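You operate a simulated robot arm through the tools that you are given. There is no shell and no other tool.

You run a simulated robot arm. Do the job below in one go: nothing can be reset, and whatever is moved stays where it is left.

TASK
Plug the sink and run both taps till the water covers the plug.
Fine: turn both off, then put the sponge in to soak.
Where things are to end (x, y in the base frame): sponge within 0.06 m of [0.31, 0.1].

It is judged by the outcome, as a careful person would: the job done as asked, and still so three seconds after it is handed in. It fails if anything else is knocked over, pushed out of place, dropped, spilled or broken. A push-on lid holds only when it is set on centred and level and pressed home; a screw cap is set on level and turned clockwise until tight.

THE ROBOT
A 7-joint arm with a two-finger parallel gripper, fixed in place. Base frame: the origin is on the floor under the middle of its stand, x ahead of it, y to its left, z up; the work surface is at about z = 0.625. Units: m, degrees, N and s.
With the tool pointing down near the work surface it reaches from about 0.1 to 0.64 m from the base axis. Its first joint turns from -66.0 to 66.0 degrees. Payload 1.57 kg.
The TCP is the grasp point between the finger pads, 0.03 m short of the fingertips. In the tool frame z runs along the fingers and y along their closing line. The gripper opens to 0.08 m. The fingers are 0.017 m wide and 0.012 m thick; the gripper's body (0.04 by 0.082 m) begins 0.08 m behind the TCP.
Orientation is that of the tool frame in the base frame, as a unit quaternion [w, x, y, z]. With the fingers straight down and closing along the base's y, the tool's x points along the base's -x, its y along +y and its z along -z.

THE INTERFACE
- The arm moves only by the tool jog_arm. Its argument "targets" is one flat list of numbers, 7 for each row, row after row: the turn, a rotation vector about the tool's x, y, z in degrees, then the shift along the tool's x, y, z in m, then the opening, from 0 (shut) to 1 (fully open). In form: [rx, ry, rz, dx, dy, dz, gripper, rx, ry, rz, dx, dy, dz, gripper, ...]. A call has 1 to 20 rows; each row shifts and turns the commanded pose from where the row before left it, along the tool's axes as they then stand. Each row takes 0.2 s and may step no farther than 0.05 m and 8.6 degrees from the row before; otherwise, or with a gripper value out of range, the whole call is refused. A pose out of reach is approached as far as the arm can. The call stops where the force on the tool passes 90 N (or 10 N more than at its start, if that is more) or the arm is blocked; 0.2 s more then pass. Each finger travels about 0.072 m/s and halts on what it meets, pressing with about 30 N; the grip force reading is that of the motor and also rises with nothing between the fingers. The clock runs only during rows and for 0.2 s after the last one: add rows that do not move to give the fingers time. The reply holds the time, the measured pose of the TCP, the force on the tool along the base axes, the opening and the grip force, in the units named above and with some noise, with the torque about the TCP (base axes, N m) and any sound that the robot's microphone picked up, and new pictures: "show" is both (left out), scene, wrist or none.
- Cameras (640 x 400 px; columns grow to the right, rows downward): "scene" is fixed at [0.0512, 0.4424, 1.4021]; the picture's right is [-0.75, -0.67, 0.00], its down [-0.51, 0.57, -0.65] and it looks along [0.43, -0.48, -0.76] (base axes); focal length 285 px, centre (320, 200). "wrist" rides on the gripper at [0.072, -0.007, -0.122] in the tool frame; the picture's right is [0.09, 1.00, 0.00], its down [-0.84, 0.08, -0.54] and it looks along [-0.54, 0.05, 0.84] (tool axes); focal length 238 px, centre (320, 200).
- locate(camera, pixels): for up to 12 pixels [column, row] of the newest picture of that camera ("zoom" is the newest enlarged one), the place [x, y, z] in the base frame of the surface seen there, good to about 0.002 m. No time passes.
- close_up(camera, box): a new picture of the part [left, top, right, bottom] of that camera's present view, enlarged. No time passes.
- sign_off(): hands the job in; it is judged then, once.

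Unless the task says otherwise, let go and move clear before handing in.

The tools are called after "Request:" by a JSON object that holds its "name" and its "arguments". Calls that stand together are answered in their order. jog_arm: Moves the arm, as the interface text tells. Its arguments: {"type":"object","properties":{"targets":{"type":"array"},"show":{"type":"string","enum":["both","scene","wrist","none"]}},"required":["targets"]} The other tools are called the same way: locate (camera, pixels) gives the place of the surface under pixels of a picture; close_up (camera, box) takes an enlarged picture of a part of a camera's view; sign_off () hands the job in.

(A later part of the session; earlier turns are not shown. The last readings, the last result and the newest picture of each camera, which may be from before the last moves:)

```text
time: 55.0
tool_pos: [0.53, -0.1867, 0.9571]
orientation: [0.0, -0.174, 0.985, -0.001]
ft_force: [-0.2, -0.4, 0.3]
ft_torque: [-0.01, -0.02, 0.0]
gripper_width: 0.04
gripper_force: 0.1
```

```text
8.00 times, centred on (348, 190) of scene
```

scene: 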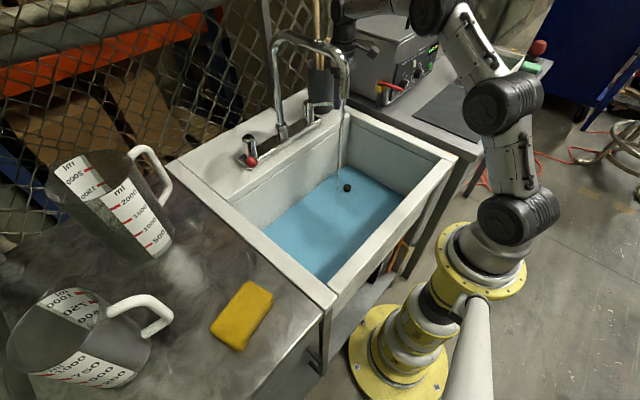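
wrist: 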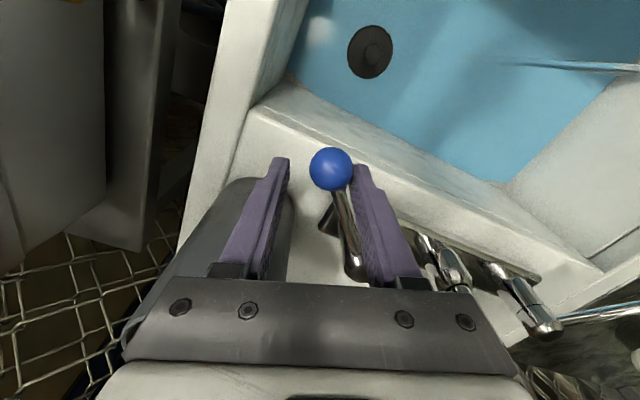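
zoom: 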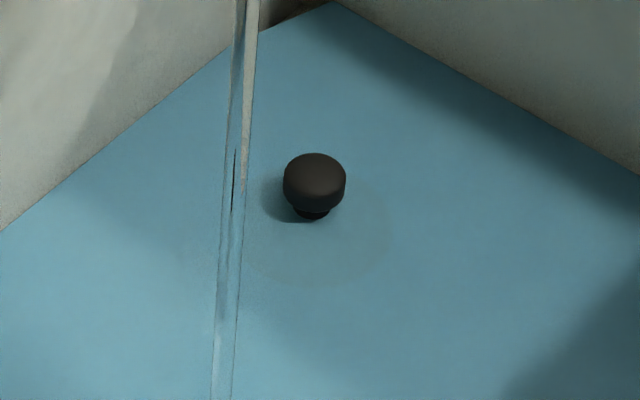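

The level is 0.640 at t=55 (0.74 mm/s): the disc is under water, but the knob still sticks out (zoom (315,180)). I'll keep waiting.

Request:
{"name": "jog_arm", "arguments": {"targets": [0, 0, 0, 0, 0, 0, 0.5, 0, 0, 0, 0, 0, 0, 0.5, 0, 0, 0, 0, 0, 0, 0.5, 0, 0, 0, 0, 0, 0, 0.5, 0, 0, 0, 0, 0, 0, 0.5, 0, 0, 0, 0, 0, 0, 0.5, 0, 0, 0, 0, 0, 0, 0.5, 0, 0, 0, 0, 0, 0, 0.5, 0, 0, 0, 0, 0, 0, 0.5, 0, 0, 0, 0, 0, 0, 0.5, 0, 0, 0, 0, 0, 0, 0.5, 0, 0, 0, 0, 0, 0, 0.5, 0, 0, 0, 0, 0, 0, 0.5, 0, 0, 0, 0, 0, 0, 0.5, 0, 0, 0, 0, 0, 0, 0.5, 0, 0, 0, 0, 0, 0, 0.5, 0, 0, 0, 0, 0, 0, 0.5, 0, 0, 0, 0, 0, 0, 0.5, 0, 0, 0, 0, 0, 0, 0.5, 0, 0, 0, 0, 0, 0, 0.5], "show": "none"}}

Request:
{"name": "jog_arm", "arguments": {"targets": [0, 0, 0, 0, 0, 0, 0.5, 0, 0, 0, 0, 0, 0, 0.5, 0, 0, 0, 0, 0, 0, 0.5, 0, 0, 0, 0, 0, 0, 0.5, 0, 0, 0, 0, 0, 0, 0.5, 0, 0, 0, 0, 0, 0, 0.5, 0, 0, 0, 0, 0, 0, 0.5, 0, 0, 0, 0, 0, 0, 0.5, 0, 0, 0, 0, 0, 0, 0.5, 0, 0, 0, 0, 0, 0, 0.5, 0, 0, 0, 0, 0, 0, 0.5, 0, 0, 0, 0, 0, 0, 0.5, 0, 0, 0, 0, 0, 0, 0.5, 0, 0, 0, 0, 0, 0, 0.5, 0, 0, 0, 0, 0, 0, 0.5, 0, 0, 0, 0, 0, 0, 0.5, 0, 0, 0, 0, 0, 0, 0.5, 0, 0, 0, 0, 0, 0, 0.5, 0, 0, 0, 0, 0, 0, 0.5, 0, 0, 0, 0, 0, 0, 0.5], "show": "none"}}

Request:
{"name": "jog_arm", "arguments": {"targets": [0, 0, 0, 0, 0, 0, 0.5, 0, 0, 0, 0, 0, 0, 0.5, 0, 0, 0, 0, 0, 0, 0.5, 0, 0, 0, 0, 0, 0, 0.5, 0, 0, 0, 0, 0, 0, 0.5, 0, 0, 0, 0, 0, 0, 0.5, 0, 0, 0, 0, 0, 0, 0.5, 0, 0, 0, 0, 0, 0, 0.5, 0, 0, 0, 0, 0, 0, 0.5, 0, 0, 0, 0, 0, 0, 0.5, 0, 0, 0, 0, 0, 0, 0.5, 0, 0, 0, 0, 0, 0, 0.5, 0, 0, 0, 0, 0, 0, 0.5, 0, 0, 0, 0, 0, 0, 0.5, 0, 0, 0, 0, 0, 0, 0.5, 0, 0, 0, 0, 0, 0, 0.5, 0, 0, 0, 0, 0, 0, 0.5, 0, 0, 0, 0, 0, 0, 0.5, 0, 0, 0, 0, 0, 0, 0.5, 0, 0, 0, 0, 0, 0, 0.5], "show": "none"}}

Request:
{"name": "jog_arm", "arguments": {"targets": [0, 0, 0, 0, 0, 0, 0.5, 0, 0, 0, 0, 0, 0, 0.5, 0, 0, 0, 0, 0, 0, 0.5, 0, 0, 0, 0, 0, 0, 0.5, 0, 0, 0, 0, 0, 0, 0.5, 0, 0, 0, 0, 0, 0, 0.5, 0, 0, 0, 0, 0, 0, 0.5, 0, 0, 0, 0, 0, 0, 0.5, 0, 0, 0, 0, 0, 0, 0.5, 0, 0, 0, 0, 0, 0, 0.5, 0, 0, 0, 0, 0, 0, 0.5, 0, 0, 0, 0, 0, 0, 0.5, 0, 0, 0, 0, 0, 0, 0.5, 0, 0, 0, 0, 0, 0, 0.5, 0, 0, 0, 0, 0, 0, 0.5, 0, 0, 0, 0, 0, 0, 0.5, 0, 0, 0, 0, 0, 0, 0.5, 0, 0, 0, 0, 0, 0, 0.5, 0, 0, 0, 0, 0, 0, 0.5, 0, 0, 0, 0, 0, 0, 0.5], "show": "none"}}

Request:
{"name": "jog_arm", "arguments": {"targets": [0, 0, 0, 0, 0, 0, 0.5, 0, 0, 0, 0, 0, 0, 0.5, 0, 0, 0, 0, 0, 0, 0.5, 0, 0, 0, 0, 0, 0, 0.5, 0, 0, 0, 0, 0, 0, 0.5, 0, 0, 0, 0, 0, 0, 0.5, 0, 0, 0, 0, 0, 0, 0.5, 0, 0, 0, 0, 0, 0, 0.5, 0, 0, 0, 0, 0, 0, 0.5, 0, 0, 0, 0, 0, 0, 0.5, 0, 0, 0, 0, 0, 0, 0.5, 0, 0, 0, 0, 0, 0, 0.5, 0, 0, 0, 0, 0, 0, 0.5, 0, 0, 0, 0, 0, 0, 0.5, 0, 0, 0, 0, 0, 0, 0.5, 0, 0, 0, 0, 0, 0, 0.5, 0, 0, 0, 0, 0, 0, 0.5, 0, 0, 0, 0, 0, 0, 0.5, 0, 0, 0, 0, 0, 0, 0.5, 0, 0, 0, 0, 0, 0, 0.5], "show": "scene"}}

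Request:
{"name": "locate", "arguments": {"camera": "scene", "pixels": [[320, 240], [330, 225], [360, 225], [300, 250], [340, 250], [380, 205], [390, 200], [310, 235], [347, 187], [347, 197]]}}

Request:
{"name": "close_up", "arguments": {"camera": "scene", "box": [320, 165, 376, 215]}}

```text
time: 59.2
tool_pos: [0.531, -0.185, 0.9577]
orientation: [0.0, -0.173, 0.985, 0.0]
ft_force: [0.9, 0.2, -0.1]
ft_torque: [0.02, -0.01, -0.02]
gripper_width: 0.0399
gripper_force: 0.0
```

```text
time: 63.4
tool_pos: [0.5306, -0.1862, 0.9572]
orientation: [0.0, -0.174, 0.985, 0.0]
ft_force: [-0.1, 0.2, 0.3]
ft_torque: [-0.01, 0.01, 0.01]
gripper_width: 0.04
gripper_force: 0.1
```

```text
time: 67.6
tool_pos: [0.5311, -0.1855, 0.957]
orientation: [0.0, -0.174, 0.985, 0.0]
ft_force: [-0.5, 0.3, -0.2]
ft_torque: [0.0, 0.01, -0.01]
gripper_width: 0.0399
gripper_force: 0.2
```

```text
time: 71.8
tool_pos: [0.5308, -0.1866, 0.9582]
orientation: [0.001, -0.174, 0.985, 0.0]
ft_force: [0.1, -0.8, -0.2]
ft_torque: [-0.02, 0.03, 0.01]
gripper_width: 0.0401
gripper_force: 0.0
```

```text
time: 76.0
tool_pos: [0.531, -0.1861, 0.958]
orientation: [-0.002, -0.174, 0.985, 0.0]
ft_force: [0.0, 0.3, 0.3]
ft_torque: [0.0, 0.0, 0.0]
gripper_width: 0.04
gripper_force: 0.1
```

scene: 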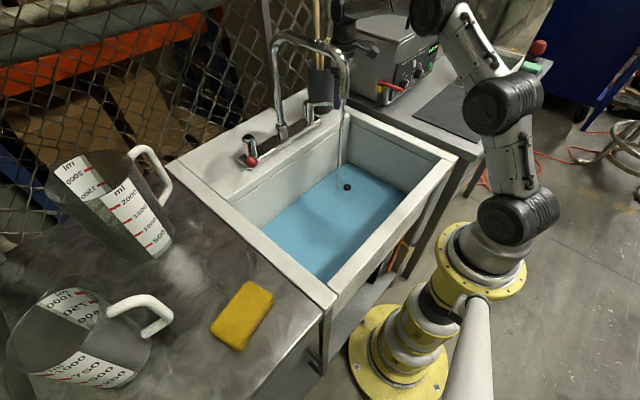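

```text
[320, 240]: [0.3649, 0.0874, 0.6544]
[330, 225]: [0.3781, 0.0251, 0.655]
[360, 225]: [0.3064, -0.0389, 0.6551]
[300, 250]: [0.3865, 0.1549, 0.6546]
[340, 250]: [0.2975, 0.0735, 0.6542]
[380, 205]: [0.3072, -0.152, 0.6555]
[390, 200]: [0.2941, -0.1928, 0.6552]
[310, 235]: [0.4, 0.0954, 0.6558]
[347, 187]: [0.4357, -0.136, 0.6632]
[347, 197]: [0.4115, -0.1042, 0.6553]
```

```text
8.00 times, centred on (348, 190) of scene
```

zoom: 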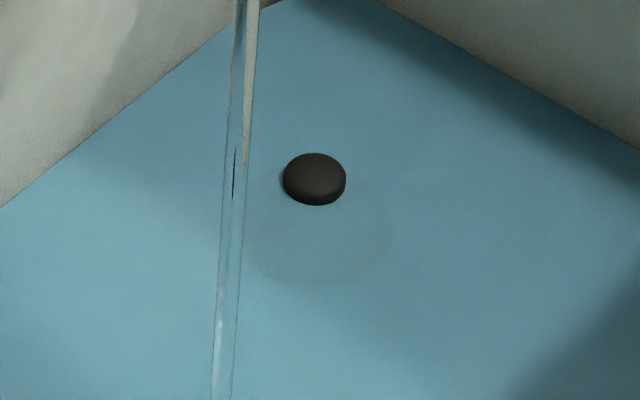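

The level is 0.655 at t=76, with the knob top just above it (zoom (315,178)). I'll wait about 17 s more.

Request:
{"name": "jog_arm", "arguments": {"targets": [0, 0, 0, 0, 0, 0, 0.5, 0, 0, 0, 0, 0, 0, 0.5, 0, 0, 0, 0, 0, 0, 0.5, 0, 0, 0, 0, 0, 0, 0.5, 0, 0, 0, 0, 0, 0, 0.5, 0, 0, 0, 0, 0, 0, 0.5, 0, 0, 0, 0, 0, 0, 0.5, 0, 0, 0, 0, 0, 0, 0.5, 0, 0, 0, 0, 0, 0, 0.5, 0, 0, 0, 0, 0, 0, 0.5, 0, 0, 0, 0, 0, 0, 0.5, 0, 0, 0, 0, 0, 0, 0.5, 0, 0, 0, 0, 0, 0, 0.5, 0, 0, 0, 0, 0, 0, 0.5, 0, 0, 0, 0, 0, 0, 0.5, 0, 0, 0, 0, 0, 0, 0.5, 0, 0, 0, 0, 0, 0, 0.5, 0, 0, 0, 0, 0, 0, 0.5, 0, 0, 0, 0, 0, 0, 0.5, 0, 0, 0, 0, 0, 0, 0.5], "show": "none"}}

Request:
{"name": "jog_arm", "arguments": {"targets": [0, 0, 0, 0, 0, 0, 0.5, 0, 0, 0, 0, 0, 0, 0.5, 0, 0, 0, 0, 0, 0, 0.5, 0, 0, 0, 0, 0, 0, 0.5, 0, 0, 0, 0, 0, 0, 0.5, 0, 0, 0, 0, 0, 0, 0.5, 0, 0, 0, 0, 0, 0, 0.5, 0, 0, 0, 0, 0, 0, 0.5, 0, 0, 0, 0, 0, 0, 0.5, 0, 0, 0, 0, 0, 0, 0.5, 0, 0, 0, 0, 0, 0, 0.5, 0, 0, 0, 0, 0, 0, 0.5, 0, 0, 0, 0, 0, 0, 0.5, 0, 0, 0, 0, 0, 0, 0.5, 0, 0, 0, 0, 0, 0, 0.5, 0, 0, 0, 0, 0, 0, 0.5, 0, 0, 0, 0, 0, 0, 0.5, 0, 0, 0, 0, 0, 0, 0.5, 0, 0, 0, 0, 0, 0, 0.5, 0, 0, 0, 0, 0, 0, 0.5], "show": "none"}}

Request:
{"name": "jog_arm", "arguments": {"targets": [0, 0, 0, 0, 0, 0, 0.5, 0, 0, 0, 0, 0, 0, 0.5, 0, 0, 0, 0, 0, 0, 0.5, 0, 0, 0, 0, 0, 0, 0.5, 0, 0, 0, 0, 0, 0, 0.5, 0, 0, 0, 0, 0, 0, 0.5, 0, 0, 0, 0, 0, 0, 0.5, 0, 0, 0, 0, 0, 0, 0.5, 0, 0, 0, 0, 0, 0, 0.5, 0, 0, 0, 0, 0, 0, 0.5, 0, 0, 0, 0, 0, 0, 0.5, 0, 0, 0, 0, 0, 0, 0.5, 0, 0, 0, 0, 0, 0, 0.5, 0, 0, 0, 0, 0, 0, 0.5, 0, 0, 0, 0, 0, 0, 0.5, 0, 0, 0, 0, 0, 0, 0.5, 0, 0, 0, 0, 0, 0, 0.5, 0, 0, 0, 0, 0, 0, 0.5, 0, 0, 0, 0, 0, 0, 0.5, 0, 0, 0, 0, 0, 0, 0.5], "show": "none"}}

Request:
{"name": "jog_arm", "arguments": {"targets": [0, 0, 0, 0, 0, 0, 0.5, 0, 0, 0, 0, 0, 0, 0.5, 0, 0, 0, 0, 0, 0, 0.5, 0, 0, 0, 0, 0, 0, 0.5, 0, 0, 0, 0, 0, 0, 0.5, 0, 0, 0, 0, 0, 0, 0.5, 0, 0, 0, 0, 0, 0, 0.5, 0, 0, 0, 0, 0, 0, 0.5, 0, 0, 0, 0, 0, 0, 0.5, 0, 0, 0, 0, 0, 0, 0.5, 0, 0, 0, 0, 0, 0, 0.5, 0, 0, 0, 0, 0, 0, 0.5, 0, 0, 0, 0, 0, 0, 0.5, 0, 0, 0, 0, 0, 0, 0.5, 0, 0, 0, 0, 0, 0, 0.5, 0, 0, 0, 0, 0, 0, 0.5, 0, 0, 0, 0, 0, 0, 0.5, 0, 0, 0, 0, 0, 0, 0.5, 0, 0, 0, 0, 0, 0, 0.5, 0, 0, 0, 0, 0, 0, 0.5], "show": "both"}}

Request:
{"name": "locate", "arguments": {"camera": "scene", "pixels": [[320, 240], [330, 225], [360, 225], [300, 250], [340, 250], [380, 205], [390, 200], [310, 235], [347, 187], [347, 197]]}}

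Request:
{"name": "close_up", "arguments": {"camera": "scene", "box": [320, 165, 376, 215]}}

```text
time: 80.2
tool_pos: [0.5312, -0.1864, 0.9577]
orientation: [0.0, -0.173, 0.985, 0.0]
ft_force: [-0.3, -0.4, 0.1]
ft_torque: [0.01, 0.04, -0.06]
gripper_width: 0.04
gripper_force: 0.0
```

```text
time: 84.4
tool_pos: [0.5308, -0.1873, 0.9572]
orientation: [0.0, -0.173, 0.985, 0.0]
ft_force: [0.2, -0.3, 0.5]
ft_torque: [0.02, -0.01, 0.01]
gripper_width: 0.0399
gripper_force: 0.1
```

```text
time: 88.6
tool_pos: [0.5322, -0.1858, 0.957]
orientation: [-0.001, -0.174, 0.985, 0.0]
ft_force: [-0.2, -0.4, 1.2]
ft_torque: [-0.01, 0.0, 0.0]
gripper_width: 0.0398
gripper_force: 0.1
```

```text
time: 92.8
tool_pos: [0.5317, -0.1858, 0.9574]
orientation: [-0.001, -0.174, 0.985, 0.0]
ft_force: [-0.2, -0.4, -0.3]
ft_torque: [0.01, -0.01, 0.01]
gripper_width: 0.04
gripper_force: 0.1
```

scene: 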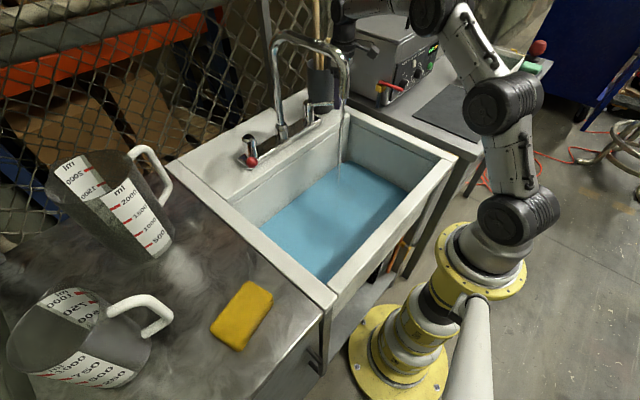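
wrist: 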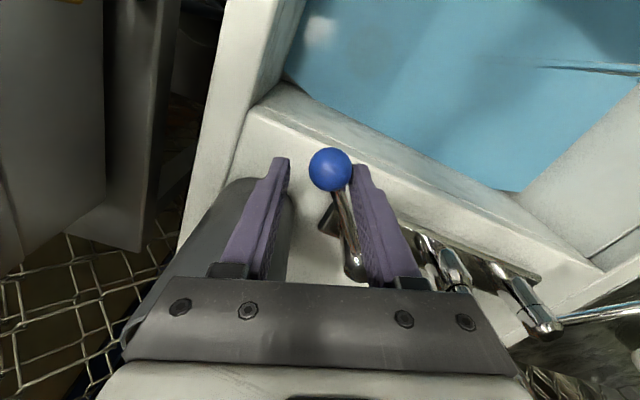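

```text
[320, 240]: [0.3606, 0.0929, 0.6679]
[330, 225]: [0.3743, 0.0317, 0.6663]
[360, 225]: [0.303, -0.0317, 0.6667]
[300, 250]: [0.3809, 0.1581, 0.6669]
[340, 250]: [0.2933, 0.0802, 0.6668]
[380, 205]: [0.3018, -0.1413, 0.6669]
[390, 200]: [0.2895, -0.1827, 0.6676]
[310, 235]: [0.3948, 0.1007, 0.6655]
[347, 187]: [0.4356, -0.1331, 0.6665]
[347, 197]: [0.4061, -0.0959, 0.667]
```

```text
8.00 times, centred on (348, 190) of scene
```

zoom: 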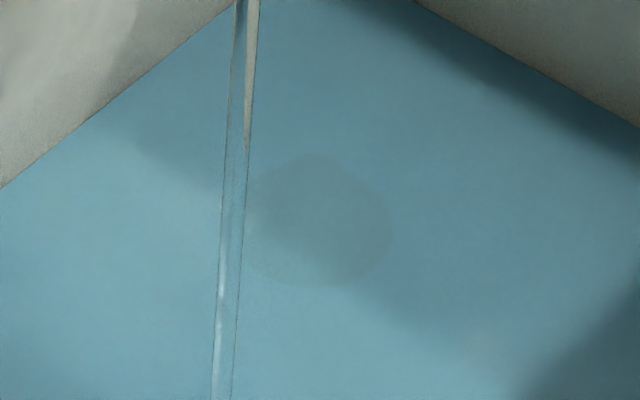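

The plug, knob included, is now fully under water (level z≈0.667). I'll close the blue tap first by sweeping the lever back along its arc with the other finger, stopping a few degrees short to check.

Request:
{"name": "jog_arm", "arguments": {"targets": [0, 0, 0, 0.0079, 0.017, 0, 0.5, 0, 0, 0, 0.0046, 0.0105, 0, 0.5, 0, 0, 4, 0.0031, 0.0109, 0, 0.5, 0, 0, 4, 0.0026, 0.0111, 0, 0.5, 0, 0, 4, 0.0019, 0.0112, 0, 0.5, 0, 0, 4, 0.0013, 0.0114, 0, 0.5, 0, 0, 4, 0.0008, 0.0097, 0, 0.5]}}

Request:
{"name": "close_up", "arguments": {"camera": "wrist", "box": [160, 100, 480, 300]}}

Request:
{"name": "close_up", "arguments": {"camera": "scene", "box": [220, 70, 380, 198]}}

```text
time: 94.4
tool_pos: [0.4916, -0.1141, 0.9579]
orientation: [0.0, 0.001, 1.0, 0.0]
ft_force: [0.1, -0.6, 0.3]
ft_torque: [0.0, -0.01, -0.01]
gripper_width: 0.0408
gripper_force: 0.2
```

scene: 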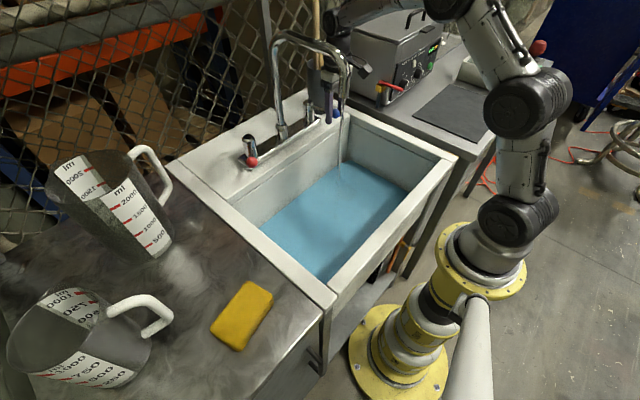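
wrist: 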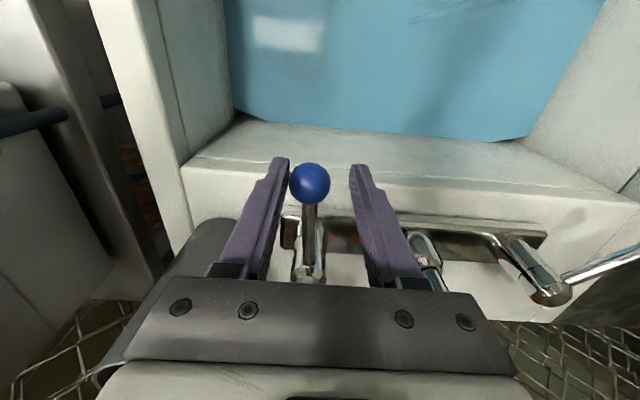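

```text
2.00 times, centred on (320, 200) of wrist
```

zoom: 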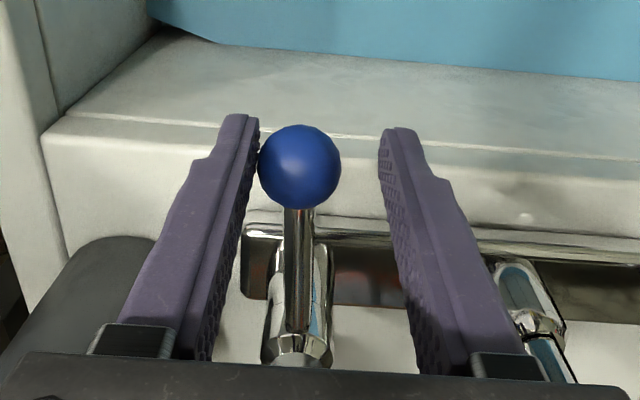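

```text
3.12 times, centred on (300, 134) of scene
```

zoom: 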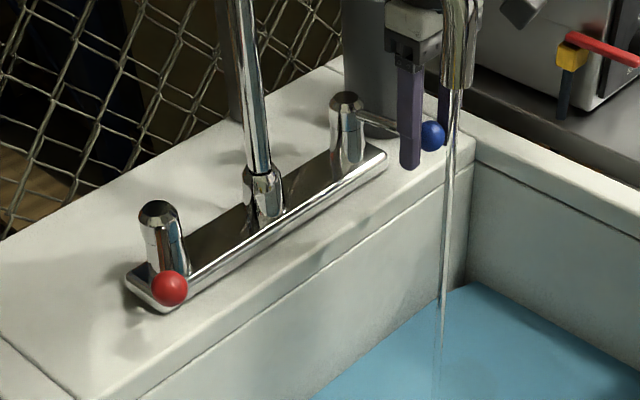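

The blue lever is about 3° from its original position. I'll finish the close in small steps and watch for the stop.

Request:
{"name": "jog_arm", "arguments": {"targets": [0, 0, 0, 0, 0.002, 0, 0.5, 0, 0, 0, 0, 0.0015, 0, 0.5, 0, 0, 0, 0, 0.001, 0, 0.5], "show": "wrist"}}

Request:
{"name": "close_up", "arguments": {"camera": "wrist", "box": [160, 100, 480, 300]}}

```text
time: 95.2
tool_pos: [0.4896, -0.1089, 0.9565]
orientation: [0.0, 0.0, 1.0, 0.0]
ft_force: [0.1, -0.6, 0.6]
ft_torque: [-0.01, -0.04, 0.02]
gripper_width: 0.0407
gripper_force: 0.6
```

wrist: 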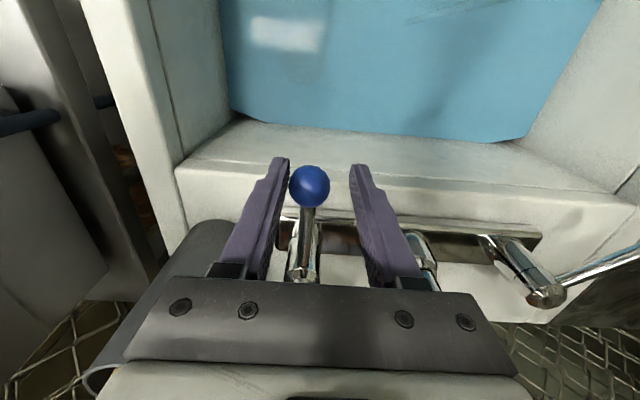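

```text
2.00 times, centred on (320, 200) of wrist
```

zoom: 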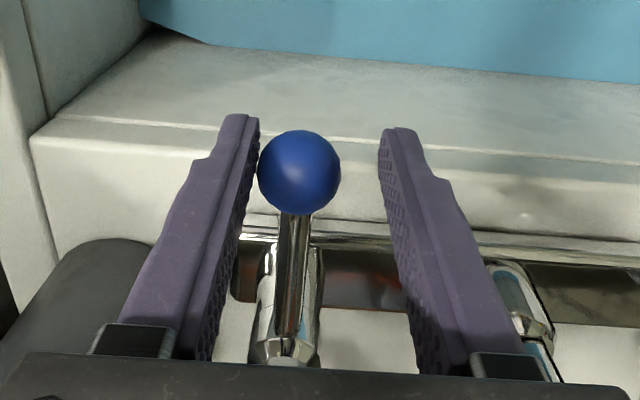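

The ball is essentially back at its starting y (≈-0.1155). I'll nudge 2 mm further to find out whether there's a hard stop at the off position.

Request:
{"name": "jog_arm", "arguments": {"targets": [0, 0, 0, 0, 0.001, 0, 0.5, 0, 0, 0, 0, 0.001, 0, 0.5], "show": "wrist"}}

Request:
{"name": "close_up", "arguments": {"camera": "scene", "box": [220, 70, 380, 198]}}

Request:
{"name": "close_up", "arguments": {"camera": "wrist", "box": [160, 100, 480, 300]}}

```text
time: 95.8
tool_pos: [0.4894, -0.1075, 0.9573]
orientation: [0.0, -0.001, 1.0, 0.0]
ft_force: [1.6, -3.3, -0.5]
ft_torque: [-0.04, 0.04, 0.02]
gripper_width: 0.0433
gripper_force: 1.9
```

wrist: 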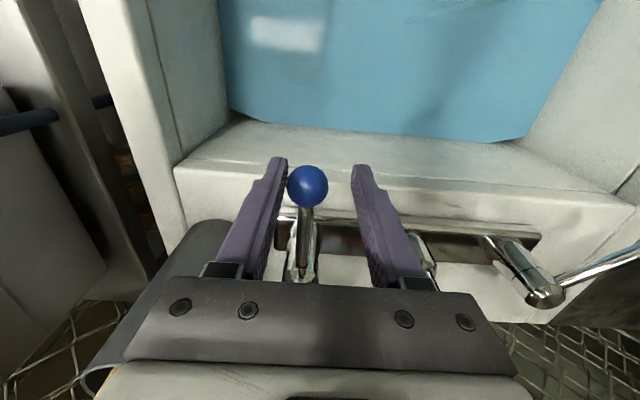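

```text
3.12 times, centred on (300, 134) of scene
```

zoom: 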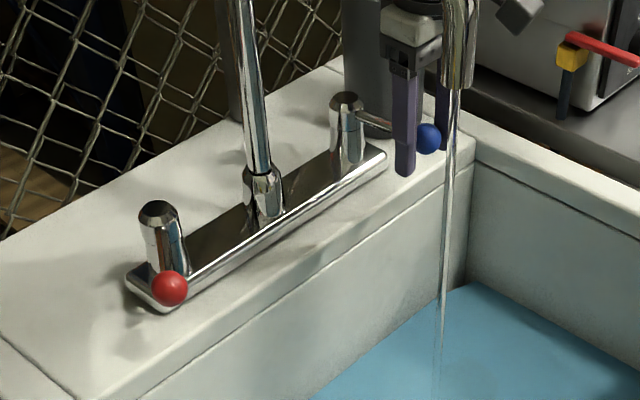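

```text
2.00 times, centred on (320, 200) of wrist
```

zoom: 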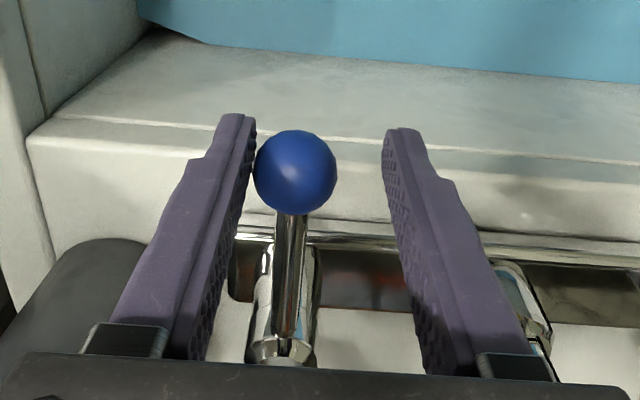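

The force rose to about 3 N and the finger was pushed back, so the blue lever is against its off stop. I'll locate the red ball next so I can go straight to it.

Request:
{"name": "locate", "arguments": {"camera": "scene", "pixels": [[251.6, 162], [247.5, 162], [256, 162], [251.6, 158], [251.6, 166], [250, 138], [320, 240], [360, 225]]}}

Request:
{"name": "jog_arm", "arguments": {"targets": [0, 0, 0, 0, -0.007, 0, 0.5, 0, 0, 0, 0, 0, -0.045, 0.5, 0, 0, 0, 0, 0, -0.045, 0.5, 0, 0, 0, 0.048, 0, 0, 0.5, 0, 0, 0, 0.048, 0, 0, 0.5, 0, 0, 0, 0.048, 0, 0, 0.5, 0, 0, 0, 0.048, 0, 0, 0.5, 0, 0, 0, 0.048, 0, 0, 0.5, 0, 0, 0, 0, 0.048, 0, 0.5, 0, 0, 0, 0, 0.048, 0, 0.5, 0, 0, 0, 0, 0.048, 0, 0.5, 0, 0, 0, 0, 0.048, 0, 0.5, 0, 0, 0, 0, 0.048, 0, 0.5, 0, 0, 0, 0, 0.048, 0, 0.5]}}

Request:
{"name": "close_up", "arguments": {"camera": "scene", "box": [220, 70, 380, 198]}}

```text
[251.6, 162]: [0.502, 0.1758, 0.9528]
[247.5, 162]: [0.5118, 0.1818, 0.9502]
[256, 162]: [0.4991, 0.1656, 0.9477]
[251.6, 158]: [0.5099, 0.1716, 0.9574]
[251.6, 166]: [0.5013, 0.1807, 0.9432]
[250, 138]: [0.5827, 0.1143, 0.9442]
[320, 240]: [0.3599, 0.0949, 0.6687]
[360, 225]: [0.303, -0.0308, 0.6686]
```

```text
time: 98.8
tool_pos: [0.2502, 0.1742, 1.0484]
orientation: [0.0, -0.001, 1.0, 0.001]
ft_force: [-0.3, 0.3, 0.2]
ft_torque: [-0.01, 0.02, -0.01]
gripper_width: 0.0401
gripper_force: 0.0
```

scene: 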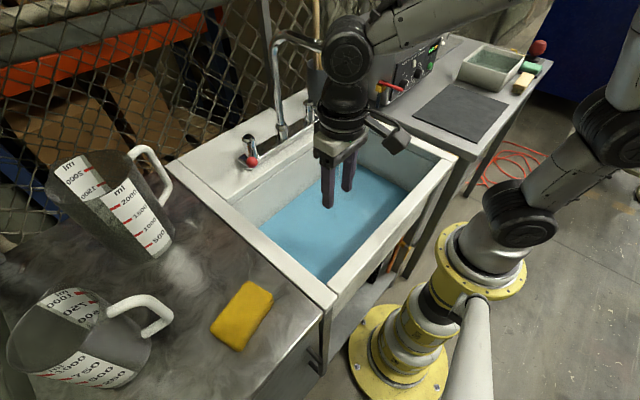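
wrist: 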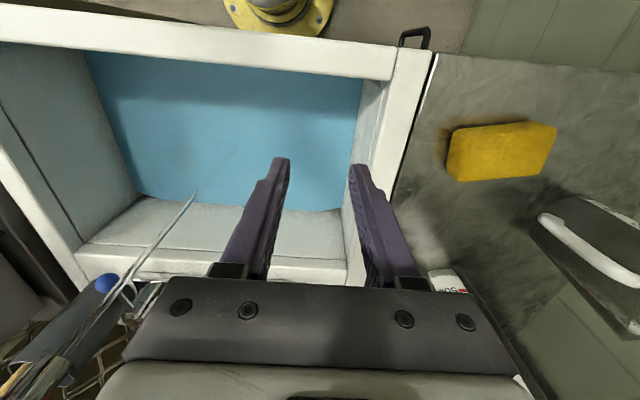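

```text
3.12 times, centred on (300, 134) of scene
```

zoom: 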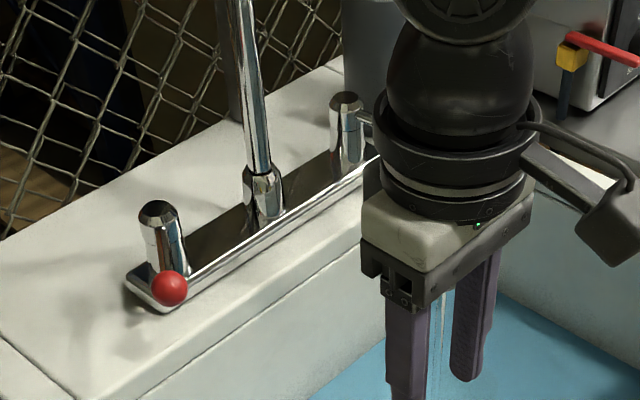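

The blue lever sits at off and the water level is 0.669. The red ball is at about (0.510,0.171,0.945), lever angle ≈38°; I'll go above it, turn the tool about 24°, and descend straddling it.

Request:
{"name": "jog_arm", "arguments": {"targets": [0, 0, 0, -0.0433, -0.0005, 0, 0.5, 0, 0, 0, -0.0433, -0.0005, 0, 0.5, 0, 0, 0, -0.0433, -0.0005, 0, 0.5, 0, 0, 0, -0.0433, -0.0005, 0, 0.5, 0, 0, 0, -0.0433, -0.0005, 0, 0.5, 0, 0, 0, -0.0433, -0.0005, 0, 0.5, 0, 0, 8, 0, 0, 0, 0.5, 0, 0, 8, 0, 0, 0.01, 0.5, 0, 0, 8, 0, 0, 0.01, 0.5, 0, 0, 0, 0, 0, 0, 0.5]}}

Request:
{"name": "close_up", "arguments": {"camera": "wrist", "box": [160, 100, 480, 300]}}

```text
time: 101.0
tool_pos: [0.5096, 0.1702, 1.0281]
orientation: [0.0, 0.209, 0.978, 0.001]
ft_force: [0.3, -0.4, 0.6]
ft_torque: [-0.03, -0.01, -0.02]
gripper_width: 0.04
gripper_force: 0.0
```

scene: 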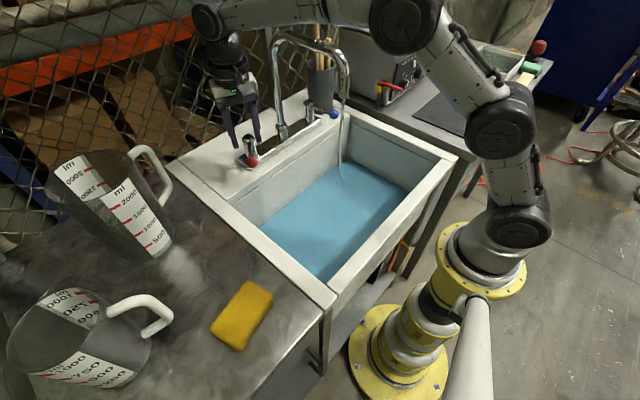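
wrist: 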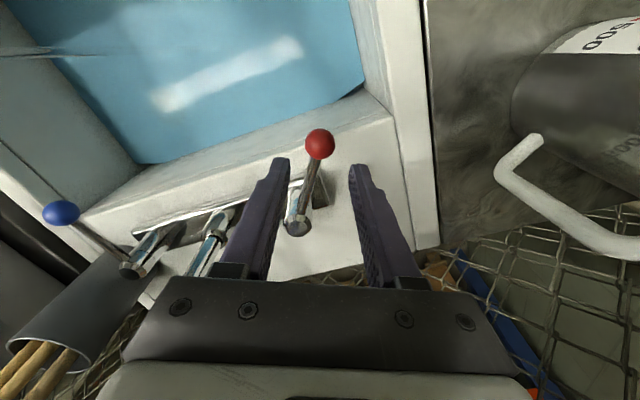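

```text
2.00 times, centred on (320, 200) of wrist
```

zoom: 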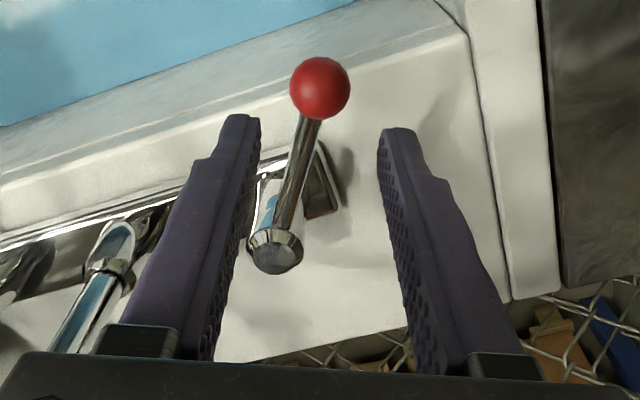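

The red ball is centred between the fingers (wrist (320,143)). I'll descend, then sweep the lever back toward off, stopping a few degrees short.

Request:
{"name": "jog_arm", "arguments": {"targets": [0, 0, 0, 0, 0, 0.03, 0.5, 0, 0, 0, 0, 0, 0.025, 0.5, 0, 0, 0, 0, 0, 0.016, 0.5, 0, 0, 0, 0.0006, -0.0058, 0, 0.5, 0, 0, 0, 0.0019, -0.0109, 0, 0.5, 0, 0, -6, 0.0005, -0.0114, 0, 0.5, 0, 0, -6, 0.0004, -0.0115, 0, 0.5, 0, 0, -6, 0.0002, -0.0117, 0, 0.5, 0, 0, -6, 0, -0.0099, 0, 0.5]}}

Request:
{"name": "close_up", "arguments": {"camera": "wrist", "box": [160, 100, 480, 300]}}

Request:
{"name": "close_up", "arguments": {"camera": "scene", "box": [230, 80, 390, 208]}}

```text
time: 103.0
tool_pos: [0.4883, 0.1135, 0.9545]
orientation: [0.001, -0.001, 1.0, 0.0]
ft_force: [0.1, 0.6, 0.6]
ft_torque: [0.05, 0.0, 0.04]
gripper_width: 0.0411
gripper_force: 0.6
```

scene: 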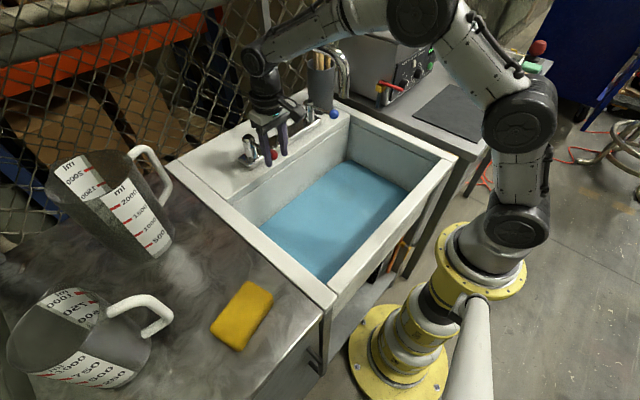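
wrist: 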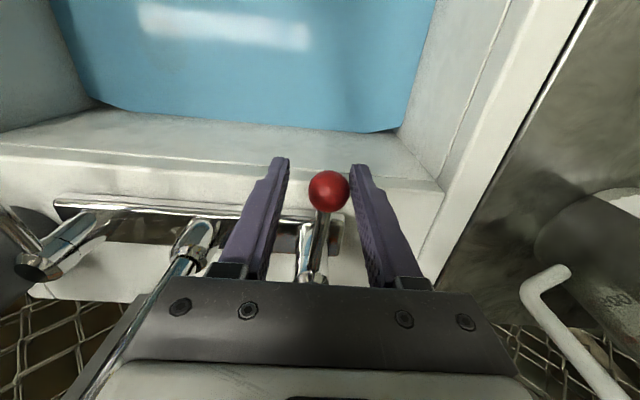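

```text
2.00 times, centred on (320, 200) of wrist
```

zoom: 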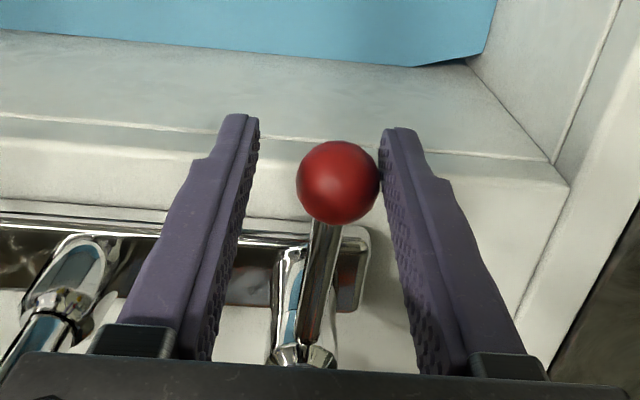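

```text
3.12 times, centred on (310, 144) of scene
```

zoom: 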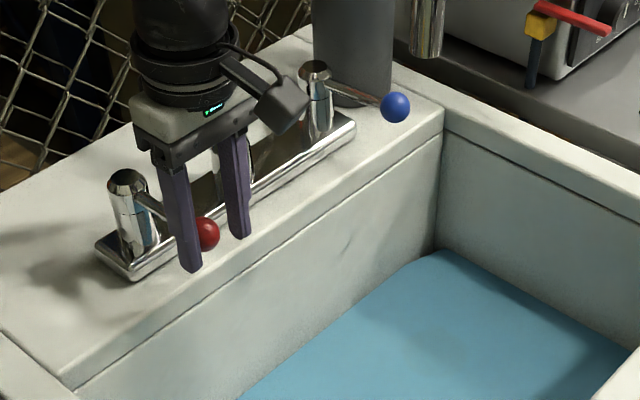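

The stream has stopped. The red lever is still about 3° from its original spot, so I'll push it gently to its stop.

Request:
{"name": "jog_arm", "arguments": {"targets": [0, 0, 0, 0, -0.002, 0, 0.5, 0, 0, 0, 0, -0.0015, 0, 0.5, 0, 0, 0, 0, -0.0015, 0, 0.5], "show": "wrist"}}

```text
time: 103.8
tool_pos: [0.4877, 0.1086, 0.9572]
orientation: [0.0, 0.0, 1.0, 0.0]
ft_force: [0.8, 1.7, 0.1]
ft_torque: [0.03, 0.0, 0.01]
gripper_width: 0.0408
gripper_force: 1.1
```

wrist: 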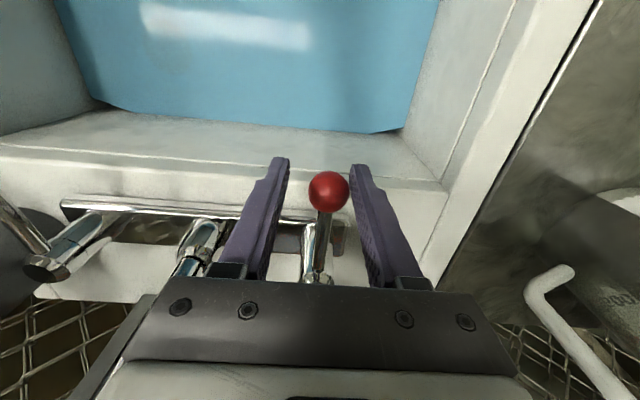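

Request:
{"name": "jog_arm", "arguments": {"targets": [0, 0, 0, 0, -0.001, 0, 0.5, 0, 0, 0, 0, -0.001, 0, 0.5], "show": "both"}}

Request:
{"name": "close_up", "arguments": {"camera": "scene", "box": [230, 60, 390, 208]}}

Request:
{"name": "locate", "arguments": {"camera": "scene", "pixels": [[320, 240], [360, 225], [340, 250], [380, 205], [347, 187], [334, 113], [329.5, 113], [338, 113]]}}

```text
time: 104.4
tool_pos: [0.4873, 0.1078, 0.9558]
orientation: [0.0, 0.0, 1.0, 0.0]
ft_force: [-0.3, 2.6, -0.3]
ft_torque: [0.05, 0.01, 0.06]
gripper_width: 0.0423
gripper_force: 1.4
```

scene: 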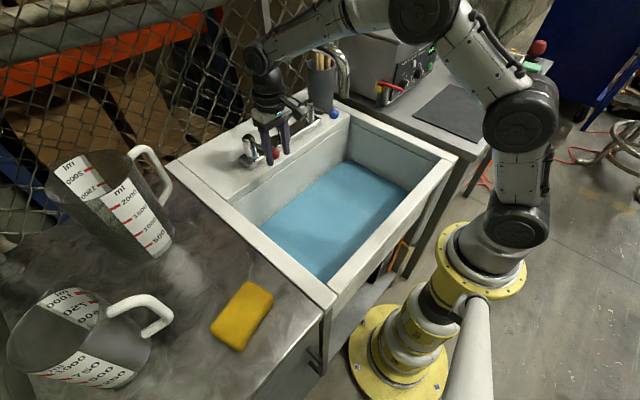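
wrist: 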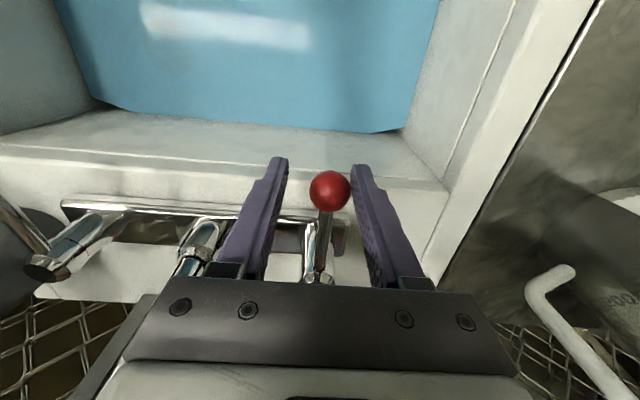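

```text
2.70 times, centred on (310, 134) of scene
```

zoom: 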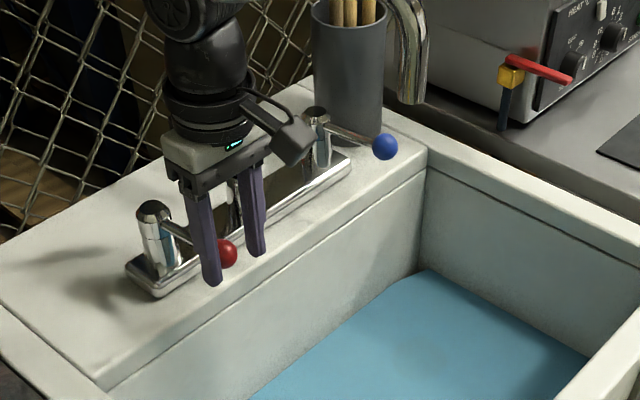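

```text
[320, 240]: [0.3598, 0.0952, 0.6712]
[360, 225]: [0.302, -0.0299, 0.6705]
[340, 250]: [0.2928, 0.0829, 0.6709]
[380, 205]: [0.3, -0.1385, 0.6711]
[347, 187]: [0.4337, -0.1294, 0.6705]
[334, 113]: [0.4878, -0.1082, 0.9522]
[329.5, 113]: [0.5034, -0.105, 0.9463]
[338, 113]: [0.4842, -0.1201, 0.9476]
```

Both levers are at their off stops, the stream is gone, and the level is 0.671, above the plug. Now I'll measure the sponge in the scene view while backing the hand off the red lever and up.

Request:
{"name": "jog_arm", "arguments": {"targets": [0, 0, 0, 0, 0.007, 0, 0.5, 0, 0, 0, 0, 0, -0.04, 0.5, 0, 0, 0, 0, 0, -0.045, 0.5, 0, 0, 0, 0.045, 0, -0.01, 0.6, 0, 0, 0, 0.045, 0, 0, 0.8, 0, 0, 0, 0.045, 0.01, 0, 1, 0, 0, 0, 0.045, 0.01, 0, 1, 0, 0, 0, 0, 0, 0, 1]}}

Request:
{"name": "close_up", "arguments": {"camera": "scene", "box": [190, 265, 290, 365]}}

Request:
{"name": "locate", "arguments": {"camera": "scene", "pixels": [[241, 315], [243, 286], [268, 296], [237, 345], [215, 332], [255, 290], [226, 340], [256, 318], [228, 308], [247, 283], [272, 303], [205, 345]]}}

```text
time: 106.2
tool_pos: [0.3085, 0.1337, 1.0517]
orientation: [0.0, 0.0, 1.0, 0.0]
ft_force: [0.2, 0.0, 0.3]
ft_torque: [0.0, 0.03, -0.02]
gripper_width: 0.0799
gripper_force: 0.1
```

scene: 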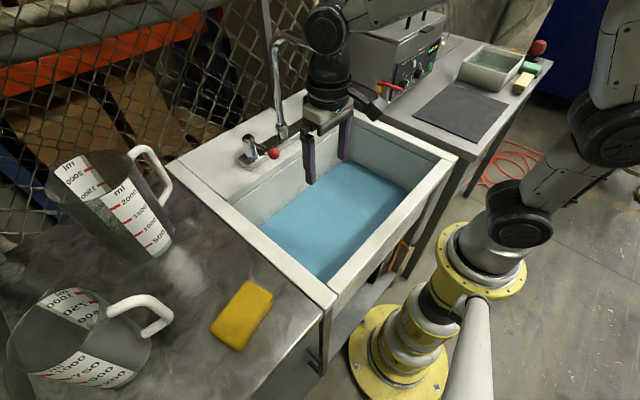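
wrist: 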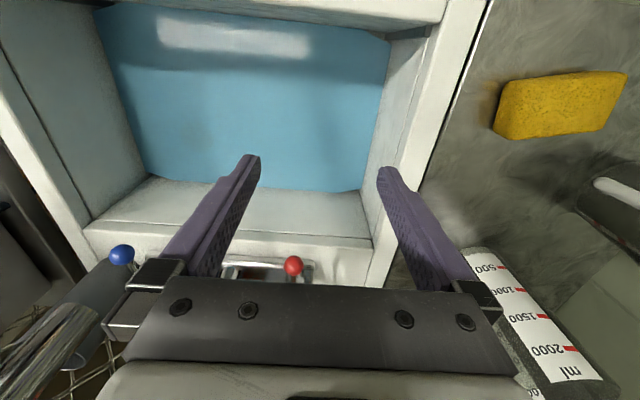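

```text
4.00 times, centred on (240, 315) of scene
```

zoom: 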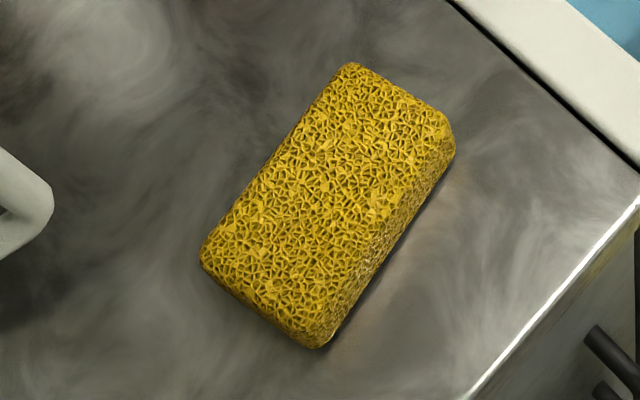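

```text
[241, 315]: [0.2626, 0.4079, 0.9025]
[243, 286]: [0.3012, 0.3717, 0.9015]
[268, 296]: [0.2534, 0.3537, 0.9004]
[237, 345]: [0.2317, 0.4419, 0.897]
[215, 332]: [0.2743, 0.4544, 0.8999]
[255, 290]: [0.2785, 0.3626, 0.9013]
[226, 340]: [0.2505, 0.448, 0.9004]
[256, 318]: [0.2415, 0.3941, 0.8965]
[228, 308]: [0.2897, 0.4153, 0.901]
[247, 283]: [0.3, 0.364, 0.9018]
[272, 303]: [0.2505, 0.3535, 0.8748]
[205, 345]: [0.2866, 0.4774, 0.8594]
```

The hand is clear and the taps look untouched. The sponge is centred near (0.265,0.405), about 0.105 × 0.057 m, top at z≈0.902, with its long axis about 14° off y. I'll check the sink's front wall location so the drop spot at (0.31,0.10) is clear.

Request:
{"name": "locate", "arguments": {"camera": "wrist", "pixels": [[235, 18], [300, 24], [420, 40], [405, 15], [380, 60], [560, 105], [505, 120], [618, 85], [600, 130], [510, 82], [390, 100], [120, 30]]}}

Request:
{"name": "locate", "arguments": {"camera": "scene", "pixels": [[327, 282], [335, 283], [345, 262], [380, 225], [400, 200], [300, 258], [275, 240], [430, 170], [333, 290], [325, 275], [262, 232], [390, 235]]}}

```text
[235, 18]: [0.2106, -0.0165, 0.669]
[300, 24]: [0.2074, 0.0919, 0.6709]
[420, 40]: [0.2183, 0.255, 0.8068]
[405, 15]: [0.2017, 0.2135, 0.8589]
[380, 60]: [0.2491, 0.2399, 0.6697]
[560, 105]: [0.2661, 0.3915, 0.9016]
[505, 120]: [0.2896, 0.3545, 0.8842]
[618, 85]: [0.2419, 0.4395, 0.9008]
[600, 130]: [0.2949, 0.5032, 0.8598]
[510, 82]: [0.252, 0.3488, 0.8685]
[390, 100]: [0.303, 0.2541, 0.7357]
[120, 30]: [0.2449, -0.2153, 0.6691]
```

```text
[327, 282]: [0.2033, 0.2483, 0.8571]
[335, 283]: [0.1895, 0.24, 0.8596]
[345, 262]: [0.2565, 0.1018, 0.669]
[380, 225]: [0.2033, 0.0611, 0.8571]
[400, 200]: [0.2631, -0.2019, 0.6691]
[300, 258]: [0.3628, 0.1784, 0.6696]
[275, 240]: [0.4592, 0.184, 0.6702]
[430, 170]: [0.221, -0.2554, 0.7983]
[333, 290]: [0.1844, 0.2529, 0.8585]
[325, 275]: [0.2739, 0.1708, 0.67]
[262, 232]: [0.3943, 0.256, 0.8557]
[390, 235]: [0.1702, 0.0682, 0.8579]
```

The sink interior spans x≈0.203–0.525, so the target spot has room. I'll move above the sponge and turn the tool about 104° so the fingers close across its short side.

Request:
{"name": "jog_arm", "arguments": {"targets": [0, 0, 0, 0.0073, 0.0452, 0.004, 1, 0, 0, 0, 0.0073, 0.0452, 0.004, 1, 0, 0, 0, 0.0073, 0.0452, 0.004, 1, 0, 0, 0, 0.0073, 0.0452, 0.004, 1, 0, 0, 0, 0.0073, 0.0452, 0.004, 1, 0, 0, 0, 0.0073, 0.0452, 0.004, 1, 0, 0, -8, 0, 0, 0, 1, 0, 0, -8, 0, 0, 0, 1, 0, 0, -8, 0, 0, 0, 1, 0, 0, -8, 0, 0, 0, 1, 0, 0, -8, 0, 0, 0, 1, 0, 0, -8, 0, 0, 0, 1, 0, 0, -8, 0, 0, 0, 1, 0, 0, -8, 0, 0, 0, 1, 0, 0, -8, 0, 0, 0, 1, 0, 0, -8, 0, 0, 0, 1, 0, 0, -8, 0, 0, 0, 1, 0, 0, -8, 0, 0, 0, 1, 0, 0, -8, 0, 0, 0, 1]}}

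```text
time: 110.2
tool_pos: [0.2631, 0.4054, 1.0275]
orientation: [-0.001, 0.789, -0.614, 0.001]
ft_force: [-0.3, -1.1, 0.2]
ft_torque: [0.01, -0.01, -0.03]
gripper_width: 0.08
gripper_force: 0.1
```

scene: 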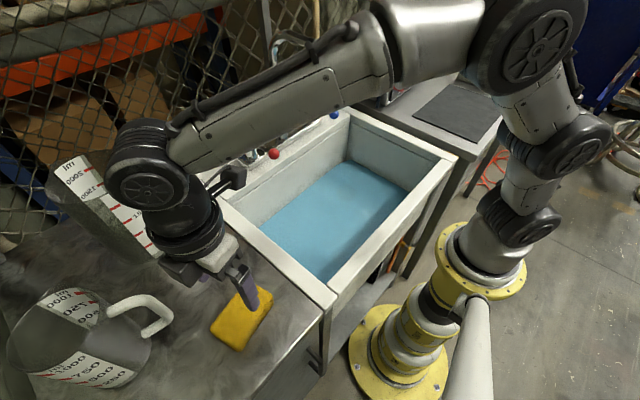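
wrist: 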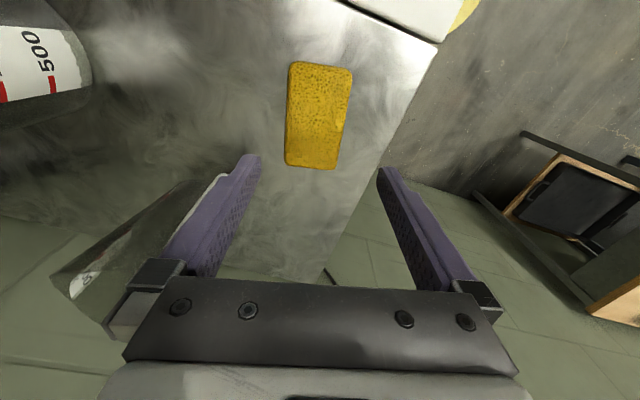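

The tool reached the turned pose and the sponge's sides (wrist (288,115) and (343,118)) run parallel to the fingers. I'll measure it once more to centre the grip.

Request:
{"name": "locate", "arguments": {"camera": "wrist", "pixels": [[319, 110], [294, 110], [343, 110], [321, 68], [313, 155], [296, 75], [343, 75], [291, 150], [332, 150], [225, 180], [200, 205], [130, 260]]}}

```text
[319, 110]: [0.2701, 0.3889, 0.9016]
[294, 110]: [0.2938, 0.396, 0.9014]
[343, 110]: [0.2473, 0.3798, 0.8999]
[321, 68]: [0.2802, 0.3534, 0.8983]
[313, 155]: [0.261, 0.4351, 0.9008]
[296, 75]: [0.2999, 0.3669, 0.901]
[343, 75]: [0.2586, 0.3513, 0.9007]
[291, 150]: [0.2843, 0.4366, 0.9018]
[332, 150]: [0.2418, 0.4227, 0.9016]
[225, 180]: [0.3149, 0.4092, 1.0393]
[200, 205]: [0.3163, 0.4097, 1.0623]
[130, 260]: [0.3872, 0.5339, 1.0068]
```

The sponge centre is about (0.2675,0.402), 5 mm from the TCP. I'll correct that and descend to z≈0.895, with the tips a few millimetres above the counter.

Request:
{"name": "jog_arm", "arguments": {"targets": [0, 0, 0, 0.0044, -0.0034, 0.03, 1, 0, 0, 0, 0, 0, 0.03, 1, 0, 0, 0, 0, 0, 0.03, 1, 0, 0, 0, 0, 0, 0.025, 1, 0, 0, 0, 0, 0, 0.0165, 1, 0, 0, 0, 0, 0, 0, 1]}}

Request:
{"name": "close_up", "arguments": {"camera": "scene", "box": [150, 220, 310, 380]}}

```text
time: 111.6
tool_pos: [0.2642, 0.4035, 0.8964]
orientation: [0.001, 0.788, -0.616, -0.001]
ft_force: [0.2, 0.0, -0.7]
ft_torque: [0.02, -0.01, 0.01]
gripper_width: 0.0801
gripper_force: 0.0
```

scene: 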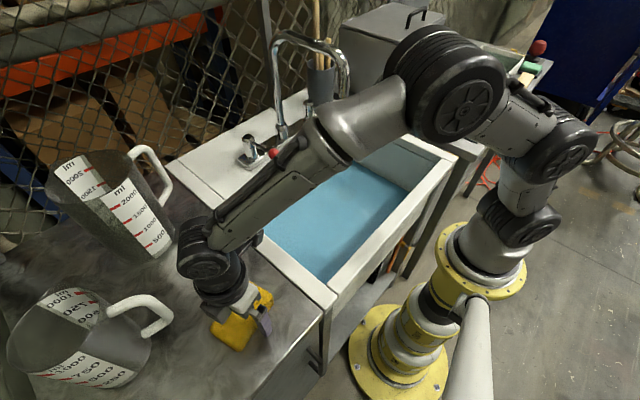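
wrist: 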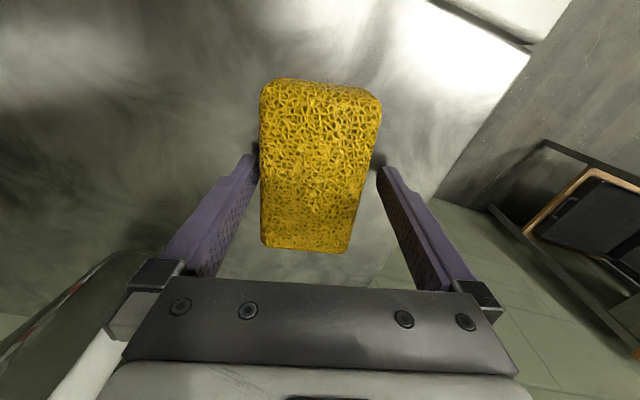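

```text
2.50 times, centred on (230, 300) of scene
```

zoom: 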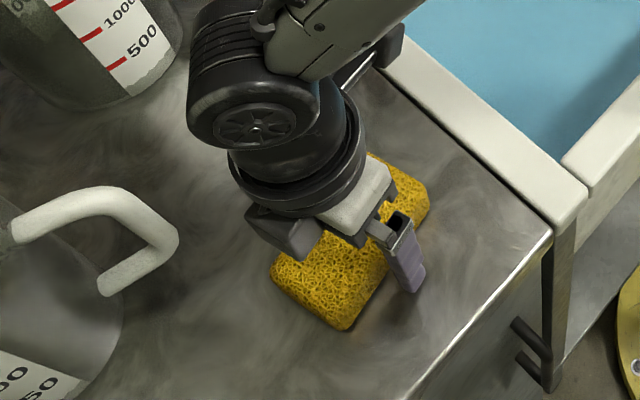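

The sponge sits between the fingers, about 2 mm toward the left one (wrist (260,165)). I'll centre and close on it.

Request:
{"name": "jog_arm", "arguments": {"targets": [0, 0, 0, 0, -0.002, 0, 1, 0, 0, 0, 0, 0, 0, 0.8, 0, 0, 0, 0, 0, 0, 0.65, 0, 0, 0, 0, 0, 0, 0.55, 0, 0, 0, 0, 0, 0, 0.5, 0, 0, 0, 0, 0, 0, 0.5]}}

```text
time: 113.0
tool_pos: [0.2668, 0.4036, 0.8963]
orientation: [-0.001, 0.788, -0.616, 0.0]
ft_force: [-0.8, 0.5, 0.9]
ft_torque: [0.02, 0.01, -0.04]
gripper_width: 0.0614
gripper_force: 29.9
```

scene: 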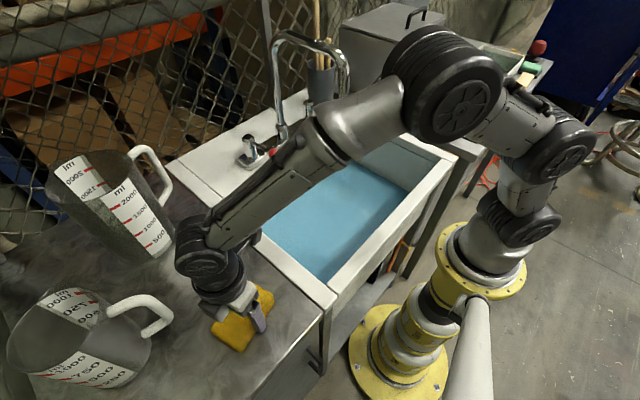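
wrist: 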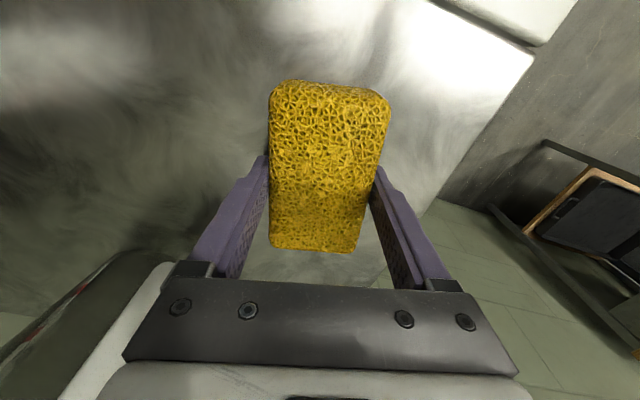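

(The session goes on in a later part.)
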